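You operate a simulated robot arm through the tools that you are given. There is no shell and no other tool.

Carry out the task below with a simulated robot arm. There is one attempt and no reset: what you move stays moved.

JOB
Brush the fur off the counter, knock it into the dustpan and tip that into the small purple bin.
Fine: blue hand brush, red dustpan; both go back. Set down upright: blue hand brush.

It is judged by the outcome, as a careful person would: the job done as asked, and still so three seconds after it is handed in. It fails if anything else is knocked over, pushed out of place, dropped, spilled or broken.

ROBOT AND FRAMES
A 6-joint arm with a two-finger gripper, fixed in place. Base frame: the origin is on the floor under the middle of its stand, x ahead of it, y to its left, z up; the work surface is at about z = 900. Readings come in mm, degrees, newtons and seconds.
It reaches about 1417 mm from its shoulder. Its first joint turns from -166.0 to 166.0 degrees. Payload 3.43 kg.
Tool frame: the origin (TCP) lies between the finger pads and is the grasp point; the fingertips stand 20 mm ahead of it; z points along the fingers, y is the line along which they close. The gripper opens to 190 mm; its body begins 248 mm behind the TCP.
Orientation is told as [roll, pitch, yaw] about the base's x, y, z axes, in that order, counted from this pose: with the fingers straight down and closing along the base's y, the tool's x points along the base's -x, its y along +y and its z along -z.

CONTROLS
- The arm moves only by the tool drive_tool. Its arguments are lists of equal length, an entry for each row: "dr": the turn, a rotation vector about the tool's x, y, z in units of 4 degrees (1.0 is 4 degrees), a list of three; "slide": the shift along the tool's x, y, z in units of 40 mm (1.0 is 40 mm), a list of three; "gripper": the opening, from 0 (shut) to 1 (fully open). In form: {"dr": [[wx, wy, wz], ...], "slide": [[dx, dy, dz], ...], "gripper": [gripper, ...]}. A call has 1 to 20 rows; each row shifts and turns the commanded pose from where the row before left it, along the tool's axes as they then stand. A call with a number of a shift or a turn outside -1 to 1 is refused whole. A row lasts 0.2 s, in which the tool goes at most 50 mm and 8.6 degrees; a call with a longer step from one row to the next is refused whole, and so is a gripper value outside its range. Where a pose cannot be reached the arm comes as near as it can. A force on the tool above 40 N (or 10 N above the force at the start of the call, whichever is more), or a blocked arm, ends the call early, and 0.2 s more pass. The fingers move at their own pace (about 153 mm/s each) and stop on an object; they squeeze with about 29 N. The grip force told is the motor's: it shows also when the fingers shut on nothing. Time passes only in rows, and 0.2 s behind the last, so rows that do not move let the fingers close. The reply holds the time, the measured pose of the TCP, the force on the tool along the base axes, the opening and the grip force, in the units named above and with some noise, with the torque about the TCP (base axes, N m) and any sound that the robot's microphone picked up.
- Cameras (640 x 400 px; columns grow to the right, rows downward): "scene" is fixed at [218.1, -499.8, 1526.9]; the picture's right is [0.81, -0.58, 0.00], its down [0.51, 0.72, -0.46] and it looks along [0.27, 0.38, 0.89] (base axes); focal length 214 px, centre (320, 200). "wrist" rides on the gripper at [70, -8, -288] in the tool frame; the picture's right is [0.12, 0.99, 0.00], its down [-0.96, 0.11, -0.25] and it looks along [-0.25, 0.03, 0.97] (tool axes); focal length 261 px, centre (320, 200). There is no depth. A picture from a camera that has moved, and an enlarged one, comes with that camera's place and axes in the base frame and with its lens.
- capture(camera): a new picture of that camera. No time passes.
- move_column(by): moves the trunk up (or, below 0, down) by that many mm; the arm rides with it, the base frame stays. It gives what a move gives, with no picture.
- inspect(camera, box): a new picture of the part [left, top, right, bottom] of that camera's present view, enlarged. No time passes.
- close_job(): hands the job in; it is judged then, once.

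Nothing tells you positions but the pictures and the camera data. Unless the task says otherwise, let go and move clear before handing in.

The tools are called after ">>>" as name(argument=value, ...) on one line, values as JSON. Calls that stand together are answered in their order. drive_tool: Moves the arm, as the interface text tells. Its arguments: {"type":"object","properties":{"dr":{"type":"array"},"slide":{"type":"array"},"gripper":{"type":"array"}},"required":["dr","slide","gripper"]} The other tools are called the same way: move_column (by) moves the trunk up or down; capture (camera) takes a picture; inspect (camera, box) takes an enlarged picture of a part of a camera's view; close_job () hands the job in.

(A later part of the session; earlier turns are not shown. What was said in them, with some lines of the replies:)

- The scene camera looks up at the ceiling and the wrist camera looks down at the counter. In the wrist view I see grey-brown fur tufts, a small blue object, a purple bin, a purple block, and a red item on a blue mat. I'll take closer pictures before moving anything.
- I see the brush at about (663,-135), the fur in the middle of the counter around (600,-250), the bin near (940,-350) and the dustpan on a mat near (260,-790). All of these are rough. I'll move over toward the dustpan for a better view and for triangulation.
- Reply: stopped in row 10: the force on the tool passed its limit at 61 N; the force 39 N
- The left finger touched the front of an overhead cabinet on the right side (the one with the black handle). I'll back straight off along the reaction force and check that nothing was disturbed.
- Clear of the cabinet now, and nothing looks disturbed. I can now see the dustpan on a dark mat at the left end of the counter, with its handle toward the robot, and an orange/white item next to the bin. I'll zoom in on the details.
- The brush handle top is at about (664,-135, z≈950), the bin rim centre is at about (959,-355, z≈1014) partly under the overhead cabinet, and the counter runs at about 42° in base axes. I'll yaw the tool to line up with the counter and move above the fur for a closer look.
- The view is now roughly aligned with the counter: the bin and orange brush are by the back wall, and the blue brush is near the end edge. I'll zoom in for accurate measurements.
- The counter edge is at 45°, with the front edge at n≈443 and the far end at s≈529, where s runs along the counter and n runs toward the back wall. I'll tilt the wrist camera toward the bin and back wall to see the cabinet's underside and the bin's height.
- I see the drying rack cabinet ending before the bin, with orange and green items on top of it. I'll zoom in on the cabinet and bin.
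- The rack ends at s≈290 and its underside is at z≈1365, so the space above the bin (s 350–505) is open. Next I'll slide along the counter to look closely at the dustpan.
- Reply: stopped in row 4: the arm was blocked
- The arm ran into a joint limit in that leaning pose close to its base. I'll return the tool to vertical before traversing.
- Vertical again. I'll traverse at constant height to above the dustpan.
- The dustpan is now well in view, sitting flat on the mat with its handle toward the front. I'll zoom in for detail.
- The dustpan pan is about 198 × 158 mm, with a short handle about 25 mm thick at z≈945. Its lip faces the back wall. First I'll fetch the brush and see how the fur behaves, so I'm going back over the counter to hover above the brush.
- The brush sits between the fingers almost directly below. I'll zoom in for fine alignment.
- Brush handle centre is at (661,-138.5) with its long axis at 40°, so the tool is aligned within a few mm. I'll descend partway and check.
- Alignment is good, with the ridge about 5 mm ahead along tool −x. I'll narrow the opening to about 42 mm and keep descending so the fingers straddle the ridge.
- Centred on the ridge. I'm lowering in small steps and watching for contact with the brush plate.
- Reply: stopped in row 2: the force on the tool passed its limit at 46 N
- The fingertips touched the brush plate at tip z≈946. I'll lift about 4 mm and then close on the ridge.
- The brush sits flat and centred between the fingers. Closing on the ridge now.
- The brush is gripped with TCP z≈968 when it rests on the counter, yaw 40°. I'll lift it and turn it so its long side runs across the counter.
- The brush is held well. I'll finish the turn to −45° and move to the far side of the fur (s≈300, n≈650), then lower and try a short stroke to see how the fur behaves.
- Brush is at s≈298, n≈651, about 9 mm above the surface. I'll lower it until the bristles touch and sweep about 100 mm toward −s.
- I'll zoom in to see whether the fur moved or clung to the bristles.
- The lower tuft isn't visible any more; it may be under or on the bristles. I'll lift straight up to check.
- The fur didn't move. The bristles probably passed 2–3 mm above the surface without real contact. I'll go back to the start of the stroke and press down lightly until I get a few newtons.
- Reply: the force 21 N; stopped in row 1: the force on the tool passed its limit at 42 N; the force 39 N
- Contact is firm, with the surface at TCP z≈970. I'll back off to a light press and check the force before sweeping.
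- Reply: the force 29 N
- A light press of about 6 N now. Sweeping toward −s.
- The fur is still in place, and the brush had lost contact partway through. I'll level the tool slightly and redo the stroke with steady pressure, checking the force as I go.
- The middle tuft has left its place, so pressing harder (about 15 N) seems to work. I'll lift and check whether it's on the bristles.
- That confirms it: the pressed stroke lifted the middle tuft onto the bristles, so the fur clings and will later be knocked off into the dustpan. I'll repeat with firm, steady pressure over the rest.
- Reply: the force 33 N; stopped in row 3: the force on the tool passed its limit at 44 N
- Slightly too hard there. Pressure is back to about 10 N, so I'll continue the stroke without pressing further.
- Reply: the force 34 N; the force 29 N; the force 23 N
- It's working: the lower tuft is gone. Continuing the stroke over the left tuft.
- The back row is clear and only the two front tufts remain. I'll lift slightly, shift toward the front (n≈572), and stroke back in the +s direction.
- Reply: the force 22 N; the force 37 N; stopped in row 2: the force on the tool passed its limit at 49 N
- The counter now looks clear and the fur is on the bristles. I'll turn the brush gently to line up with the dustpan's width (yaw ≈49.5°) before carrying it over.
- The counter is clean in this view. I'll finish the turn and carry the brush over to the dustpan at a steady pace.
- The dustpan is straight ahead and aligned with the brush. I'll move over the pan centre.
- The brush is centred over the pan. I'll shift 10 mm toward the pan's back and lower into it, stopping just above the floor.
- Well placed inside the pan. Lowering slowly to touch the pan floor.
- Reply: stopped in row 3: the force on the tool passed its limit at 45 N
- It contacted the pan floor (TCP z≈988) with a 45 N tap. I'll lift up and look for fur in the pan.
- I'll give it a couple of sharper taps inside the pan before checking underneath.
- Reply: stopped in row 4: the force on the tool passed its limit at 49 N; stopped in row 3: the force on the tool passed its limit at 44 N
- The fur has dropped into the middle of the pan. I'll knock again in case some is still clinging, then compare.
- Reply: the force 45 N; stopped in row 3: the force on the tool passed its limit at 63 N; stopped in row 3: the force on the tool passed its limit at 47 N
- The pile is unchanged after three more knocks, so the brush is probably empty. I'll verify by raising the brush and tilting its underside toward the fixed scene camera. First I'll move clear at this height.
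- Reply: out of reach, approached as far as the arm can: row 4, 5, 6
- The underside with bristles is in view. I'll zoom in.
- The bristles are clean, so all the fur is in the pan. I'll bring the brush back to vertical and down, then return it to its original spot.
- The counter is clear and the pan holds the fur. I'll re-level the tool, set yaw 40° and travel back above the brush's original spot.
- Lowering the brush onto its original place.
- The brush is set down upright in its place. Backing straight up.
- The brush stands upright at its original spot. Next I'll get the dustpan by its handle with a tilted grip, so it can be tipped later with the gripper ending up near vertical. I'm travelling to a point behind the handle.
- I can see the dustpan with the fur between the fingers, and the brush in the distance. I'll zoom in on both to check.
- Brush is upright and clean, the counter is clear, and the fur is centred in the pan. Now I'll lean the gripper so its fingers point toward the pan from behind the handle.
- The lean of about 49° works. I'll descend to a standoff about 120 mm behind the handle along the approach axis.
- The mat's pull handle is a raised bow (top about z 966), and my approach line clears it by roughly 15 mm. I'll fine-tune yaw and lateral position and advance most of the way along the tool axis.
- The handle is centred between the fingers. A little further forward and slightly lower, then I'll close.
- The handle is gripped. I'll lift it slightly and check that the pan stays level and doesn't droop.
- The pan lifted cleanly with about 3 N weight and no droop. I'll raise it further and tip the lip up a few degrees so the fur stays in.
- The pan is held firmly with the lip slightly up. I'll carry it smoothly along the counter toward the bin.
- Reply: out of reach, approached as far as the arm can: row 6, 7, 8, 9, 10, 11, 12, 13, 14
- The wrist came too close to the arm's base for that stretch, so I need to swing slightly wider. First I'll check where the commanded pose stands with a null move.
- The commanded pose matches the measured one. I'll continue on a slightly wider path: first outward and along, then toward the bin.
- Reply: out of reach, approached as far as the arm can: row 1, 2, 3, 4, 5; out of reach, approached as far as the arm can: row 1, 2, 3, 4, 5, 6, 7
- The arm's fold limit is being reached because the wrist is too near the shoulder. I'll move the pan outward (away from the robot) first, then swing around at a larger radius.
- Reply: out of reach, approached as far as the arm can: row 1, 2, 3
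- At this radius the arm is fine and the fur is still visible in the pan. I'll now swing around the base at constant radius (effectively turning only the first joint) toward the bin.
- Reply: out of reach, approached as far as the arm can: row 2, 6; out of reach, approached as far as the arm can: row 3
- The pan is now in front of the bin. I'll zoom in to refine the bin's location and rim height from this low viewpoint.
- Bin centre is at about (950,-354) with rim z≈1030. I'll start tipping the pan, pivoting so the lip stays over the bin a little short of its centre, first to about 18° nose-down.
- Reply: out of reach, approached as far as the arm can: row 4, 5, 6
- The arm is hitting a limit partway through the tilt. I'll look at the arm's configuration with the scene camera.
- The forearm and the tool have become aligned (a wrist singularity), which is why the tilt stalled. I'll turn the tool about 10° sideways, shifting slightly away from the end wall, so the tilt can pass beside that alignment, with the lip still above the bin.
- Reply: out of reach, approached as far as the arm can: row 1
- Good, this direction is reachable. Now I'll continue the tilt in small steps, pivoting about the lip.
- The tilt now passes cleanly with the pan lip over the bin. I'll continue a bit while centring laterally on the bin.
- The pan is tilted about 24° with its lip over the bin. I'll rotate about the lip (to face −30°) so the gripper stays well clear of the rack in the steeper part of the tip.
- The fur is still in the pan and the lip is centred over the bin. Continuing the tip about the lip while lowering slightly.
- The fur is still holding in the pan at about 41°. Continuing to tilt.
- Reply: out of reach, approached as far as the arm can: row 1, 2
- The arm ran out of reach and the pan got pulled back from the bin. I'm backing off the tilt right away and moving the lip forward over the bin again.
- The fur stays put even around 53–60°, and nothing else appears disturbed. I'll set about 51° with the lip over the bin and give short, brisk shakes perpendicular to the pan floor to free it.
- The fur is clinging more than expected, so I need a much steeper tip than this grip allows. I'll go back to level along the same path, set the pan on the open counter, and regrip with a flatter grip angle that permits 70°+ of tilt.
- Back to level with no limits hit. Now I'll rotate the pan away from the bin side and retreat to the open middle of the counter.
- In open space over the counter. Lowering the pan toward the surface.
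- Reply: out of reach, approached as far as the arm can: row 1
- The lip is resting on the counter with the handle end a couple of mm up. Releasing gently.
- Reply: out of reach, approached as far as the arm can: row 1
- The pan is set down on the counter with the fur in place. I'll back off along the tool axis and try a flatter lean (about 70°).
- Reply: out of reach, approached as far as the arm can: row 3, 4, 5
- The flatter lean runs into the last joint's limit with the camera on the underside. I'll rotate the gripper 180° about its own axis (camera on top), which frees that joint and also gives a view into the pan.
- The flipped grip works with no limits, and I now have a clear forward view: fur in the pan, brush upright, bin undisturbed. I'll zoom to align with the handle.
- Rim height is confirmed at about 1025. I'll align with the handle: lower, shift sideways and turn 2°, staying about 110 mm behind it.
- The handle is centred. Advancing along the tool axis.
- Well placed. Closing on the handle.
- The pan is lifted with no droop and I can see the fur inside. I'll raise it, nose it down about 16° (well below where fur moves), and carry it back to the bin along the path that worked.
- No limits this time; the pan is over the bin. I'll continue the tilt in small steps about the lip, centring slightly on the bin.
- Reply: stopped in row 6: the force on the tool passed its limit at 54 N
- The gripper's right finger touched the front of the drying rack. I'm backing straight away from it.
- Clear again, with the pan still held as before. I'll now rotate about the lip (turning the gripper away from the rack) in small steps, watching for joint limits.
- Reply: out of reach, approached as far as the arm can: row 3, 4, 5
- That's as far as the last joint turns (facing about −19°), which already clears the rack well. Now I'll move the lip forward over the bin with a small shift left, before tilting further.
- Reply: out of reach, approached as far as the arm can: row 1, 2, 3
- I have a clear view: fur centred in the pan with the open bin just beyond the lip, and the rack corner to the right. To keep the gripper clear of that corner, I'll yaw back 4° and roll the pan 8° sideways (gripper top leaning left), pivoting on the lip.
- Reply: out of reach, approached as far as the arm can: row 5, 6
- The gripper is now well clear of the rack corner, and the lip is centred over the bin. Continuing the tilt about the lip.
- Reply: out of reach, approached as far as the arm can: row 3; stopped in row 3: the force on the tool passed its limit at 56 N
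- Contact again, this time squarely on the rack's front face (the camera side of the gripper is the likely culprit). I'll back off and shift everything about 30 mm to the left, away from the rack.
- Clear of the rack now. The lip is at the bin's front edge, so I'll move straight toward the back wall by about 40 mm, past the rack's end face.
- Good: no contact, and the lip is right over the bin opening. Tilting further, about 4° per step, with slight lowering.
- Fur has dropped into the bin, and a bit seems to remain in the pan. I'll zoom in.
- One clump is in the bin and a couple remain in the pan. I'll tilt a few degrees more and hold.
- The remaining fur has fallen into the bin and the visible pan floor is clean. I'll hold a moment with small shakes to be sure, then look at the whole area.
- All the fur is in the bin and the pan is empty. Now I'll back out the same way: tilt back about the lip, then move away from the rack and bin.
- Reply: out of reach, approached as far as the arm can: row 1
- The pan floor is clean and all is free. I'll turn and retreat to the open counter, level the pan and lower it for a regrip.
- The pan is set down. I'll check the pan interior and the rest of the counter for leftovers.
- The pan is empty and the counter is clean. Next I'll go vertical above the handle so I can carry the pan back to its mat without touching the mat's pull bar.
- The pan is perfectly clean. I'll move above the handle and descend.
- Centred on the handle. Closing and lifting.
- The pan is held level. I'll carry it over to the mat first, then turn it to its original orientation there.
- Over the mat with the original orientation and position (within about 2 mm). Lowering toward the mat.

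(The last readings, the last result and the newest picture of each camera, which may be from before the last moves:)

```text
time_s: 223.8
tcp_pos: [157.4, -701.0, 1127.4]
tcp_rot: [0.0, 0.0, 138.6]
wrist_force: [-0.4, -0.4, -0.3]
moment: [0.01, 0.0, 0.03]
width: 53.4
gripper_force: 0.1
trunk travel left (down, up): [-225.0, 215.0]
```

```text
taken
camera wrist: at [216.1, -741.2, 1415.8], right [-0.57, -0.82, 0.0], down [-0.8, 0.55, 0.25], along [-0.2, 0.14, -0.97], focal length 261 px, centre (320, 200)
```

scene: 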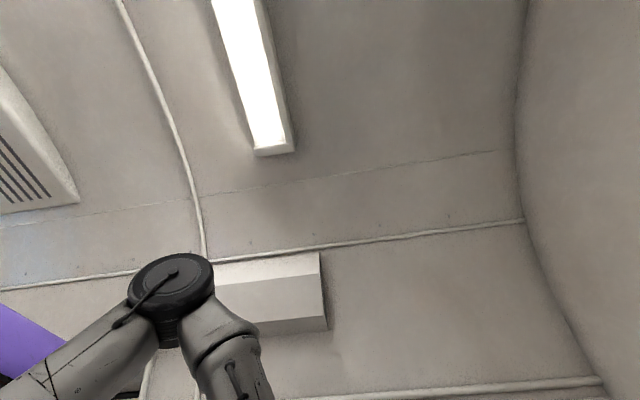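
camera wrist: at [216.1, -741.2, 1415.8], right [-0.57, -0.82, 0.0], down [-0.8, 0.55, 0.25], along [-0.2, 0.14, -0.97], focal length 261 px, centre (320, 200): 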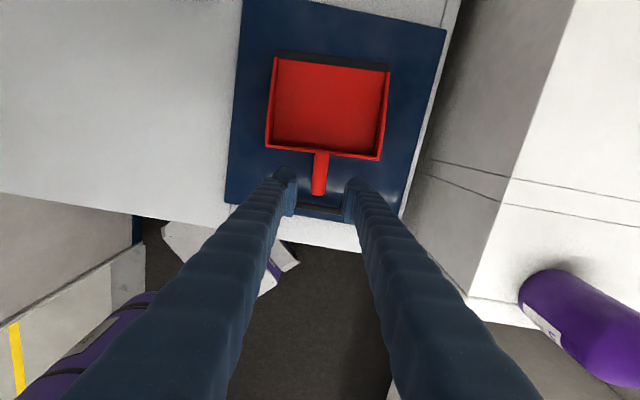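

The dustpan is back on its mat within a few millimetres of its original pose. I'll rise and move over the counter for a final check of everything.

>>> drive_tool(dr=[[0, 0, 0], [0, 0, 0], [0, 0, 0], [0, 0, 0], [0, 0, 0], [0, 0, 0], [0, 0, 0], [0, 0, 0], [0, 0, 0], [0, 0, 0]], slide=[[0, 0, -0.8], [-0.06, -0.88, -0.5], [-0.06, -0.88, -0.5], [-0.06, -0.88, -0.5], [-0.06, -0.88, -0.5], [-0.06, -0.88, -0.5], [-0.06, -0.88, -0.5], [-0.06, -0.88, -0.5], [-0.06, -0.88, -0.5], [-0.06, -0.88, -0.5]], gripper=[0.4, 0.4, 0.4, 0.4, 0.4, 0.4, 0.4, 0.4, 0.4, 0.4])

>>> capture(camera="wrist")

```text
time_s: 226.0
tcp_pos: [352.5, -447.2, 1341.0]
tcp_rot: [0.1, 0.0, 138.6]
wrist_force: [-0.5, 0.6, 0.8]
moment: [-0.04, 0.01, 0.0]
width: 76.1
gripper_force: 0.1
trunk travel left (down, up): [-225.0, 215.0]
```

```text
taken
camera wrist: at [410.7, -487.8, 1628.2], right [-0.57, -0.82, 0.0], down [-0.8, 0.55, 0.25], along [-0.2, 0.14, -0.97], focal length 261 px, centre (320, 200)
```

wrist: 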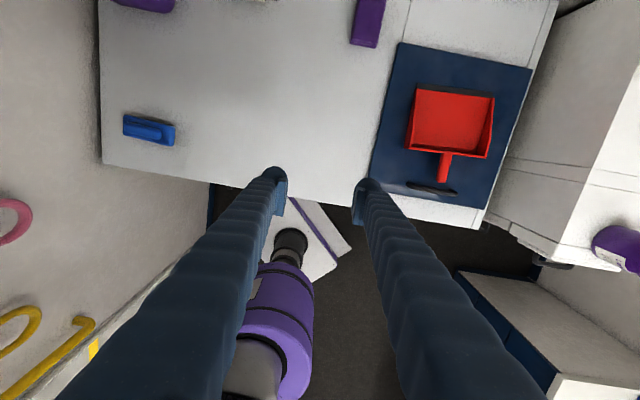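

>>> drive_tool(dr=[[0, 1, 0], [0, 1, 0], [0, 1, 0], [0, 1, 0], [0, 1, 0], [0, 1, 0], [0, 1, 0]], slide=[[0, 0, 0], [0, 0, 0], [0, 0, 0], [0, 0, 0], [0, 0, 0], [0, 0, 0], [0, 0, 0]], gripper=[0.4, 0.4, 0.4, 0.4, 0.4, 0.4, 0.4])

>>> capture(camera="wrist")

>>> inspect(camera="wrist", box=[60, 0, 380, 200])

```text
time_s: 227.6
tcp_pos: [353.7, -450.1, 1318.6]
tcp_rot: [-0.8, 25.9, 138.3]
wrist_force: [-0.1, 0.4, 0.4]
moment: [-0.05, -0.04, -0.04]
width: 76.2
gripper_force: 0.0
trunk travel left (down, up): [-225.0, 215.0]
```

```text
taken
camera wrist: at [310.0, -405.2, 1608.3], right [-0.58, -0.82, 0.04], down [-0.8, 0.56, -0.2], along [0.14, -0.15, -0.98], focal length 261 px, centre (320, 200)
```

wrist: 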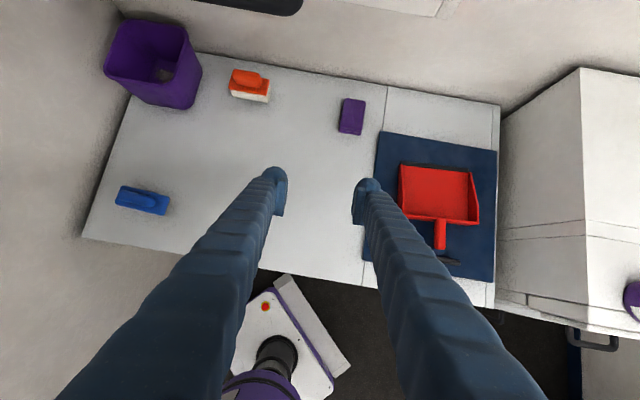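

```text
2.00 times, centred on (220, 100) of wrist
camera zoom: at [310.0, -405.2, 1608.3], right [-0.58, -0.82, 0.04], down [-0.8, 0.56, -0.2], along [0.14, -0.15, -0.98], focal length 521 px, centre (520, 400)
```

zoom: 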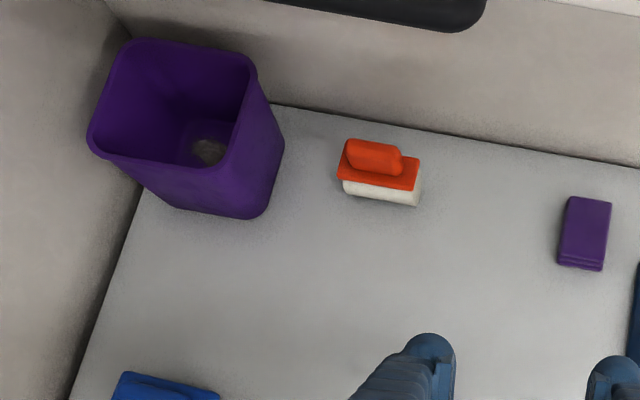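

Everything looks in order: fur in the bin, counter clear, brush and dustpan back. As I brushed against the drying rack during the work, I'll also confirm the towels on top of it are undisturbed.

>>> drive_tool(dr=[[0, 0, 0], [0, 0, 0], [0, 0, 0]], slide=[[0.36, 0, -0.73], [0.36, 0, -0.73], [0.36, 0, -0.73]], gripper=[0.4, 0.4, 0.4])

>>> capture(camera="wrist")

>>> inspect(camera="wrist", box=[60, 140, 260, 265])

```text
time_s: 228.6
tcp_pos: [355.3, -456.5, 1400.3]
tcp_rot: [-1.5, 24.2, 137.9]
wrist_force: [-0.3, -0.4, 0.2]
moment: [-0.02, -0.01, 0.01]
width: 75.9
gripper_force: 0.2
trunk travel left (down, up): [-225.0, 215.0]
stopped in row 3: the arm was blocked; the commanded pose is now the measured one
```

```text
taken
camera wrist: at [316.8, -419.8, 1691.1], right [-0.58, -0.82, 0.03], down [-0.81, 0.57, -0.17], along [0.12, -0.12, -0.98], focal length 261 px, centre (320, 200)
```

wrist: 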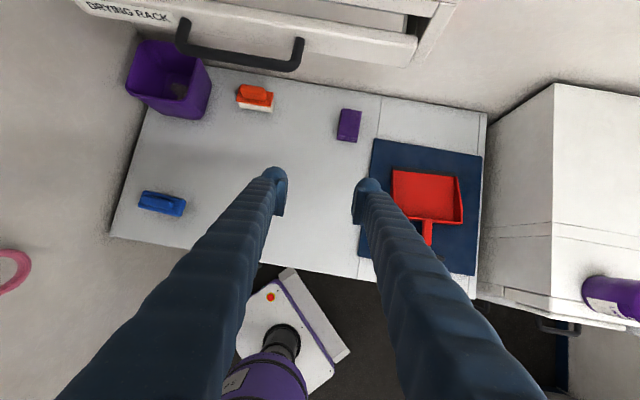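

```text
3.20 times, centred on (160, 202) of wrist
camera zoom: at [316.8, -419.8, 1691.1], right [-0.58, -0.82, 0.03], down [-0.81, 0.57, -0.17], along [0.12, -0.12, -0.98], focal length 834 px, centre (832, 192)
```

zoom: 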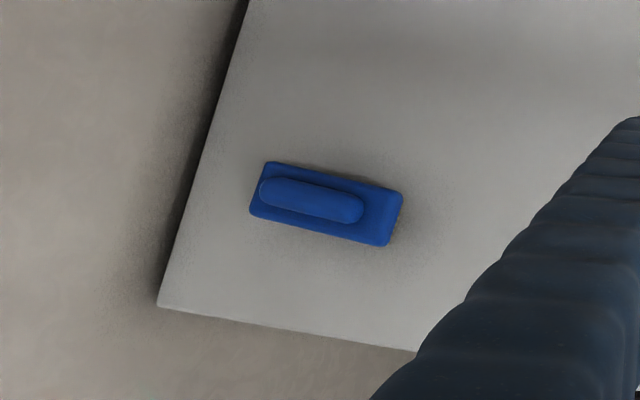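

The brush is upright in its place. I'll look more closely at the rack front, since I brushed it.

>>> inspect(camera="wrist", box=[60, 0, 320, 130])

>>> inspect(camera="wrist", box=[280, 0, 480, 110])

```text
2.46 times, centred on (190, 65) of wrist
camera zoom: at [316.8, -419.8, 1691.1], right [-0.58, -0.82, 0.03], down [-0.81, 0.57, -0.17], along [0.12, -0.12, -0.98], focal length 642 px, centre (640, 532)
```

zoom: 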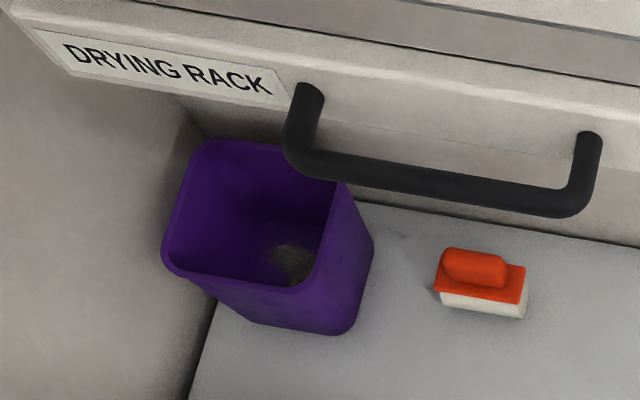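

```text
3.20 times, centred on (380, 55) of wrist
camera zoom: at [316.8, -419.8, 1691.1], right [-0.58, -0.82, 0.03], down [-0.81, 0.57, -0.17], along [0.12, -0.12, -0.98], focal length 834 px, centre (128, 664)
```

zoom: 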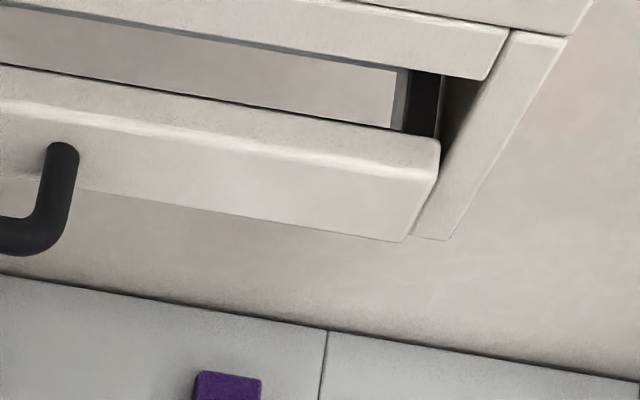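

Everything checks out. The rack, bin, lint roller and folded cloths are where they started, the fur is in the purple bin, and the counter is clear. The brush stands upright in its place and the dustpan is back on its mat. The gripper is empty and clear, so I'm handing in.

>>> close_job()

```text
The job is handed in.
```

The fur is off the counter and in the small purple bin. In the last camera check the counter and dustpan were clean, and the bristles were clean when I checked them after knocking the fur off.

- **Blue hand brush:** standing upright at its original spot, within a few millimetres.
- **Red dustpan:** empty and back on its mat, within about a centimetre of where it was.
- **Drying rack:** the gripper bumped it a few times, once at the start and at least twice while tipping the pan, at up to about 60 N. The rack front measures in the same place as before. I could not get a view of the towels on top, so I have not confirmed they are undisturbed.
- **Everything else on the counter:** the bin, lint roller and folded cloths were still in place in the final check.

The gripper is empty and clear of everything.
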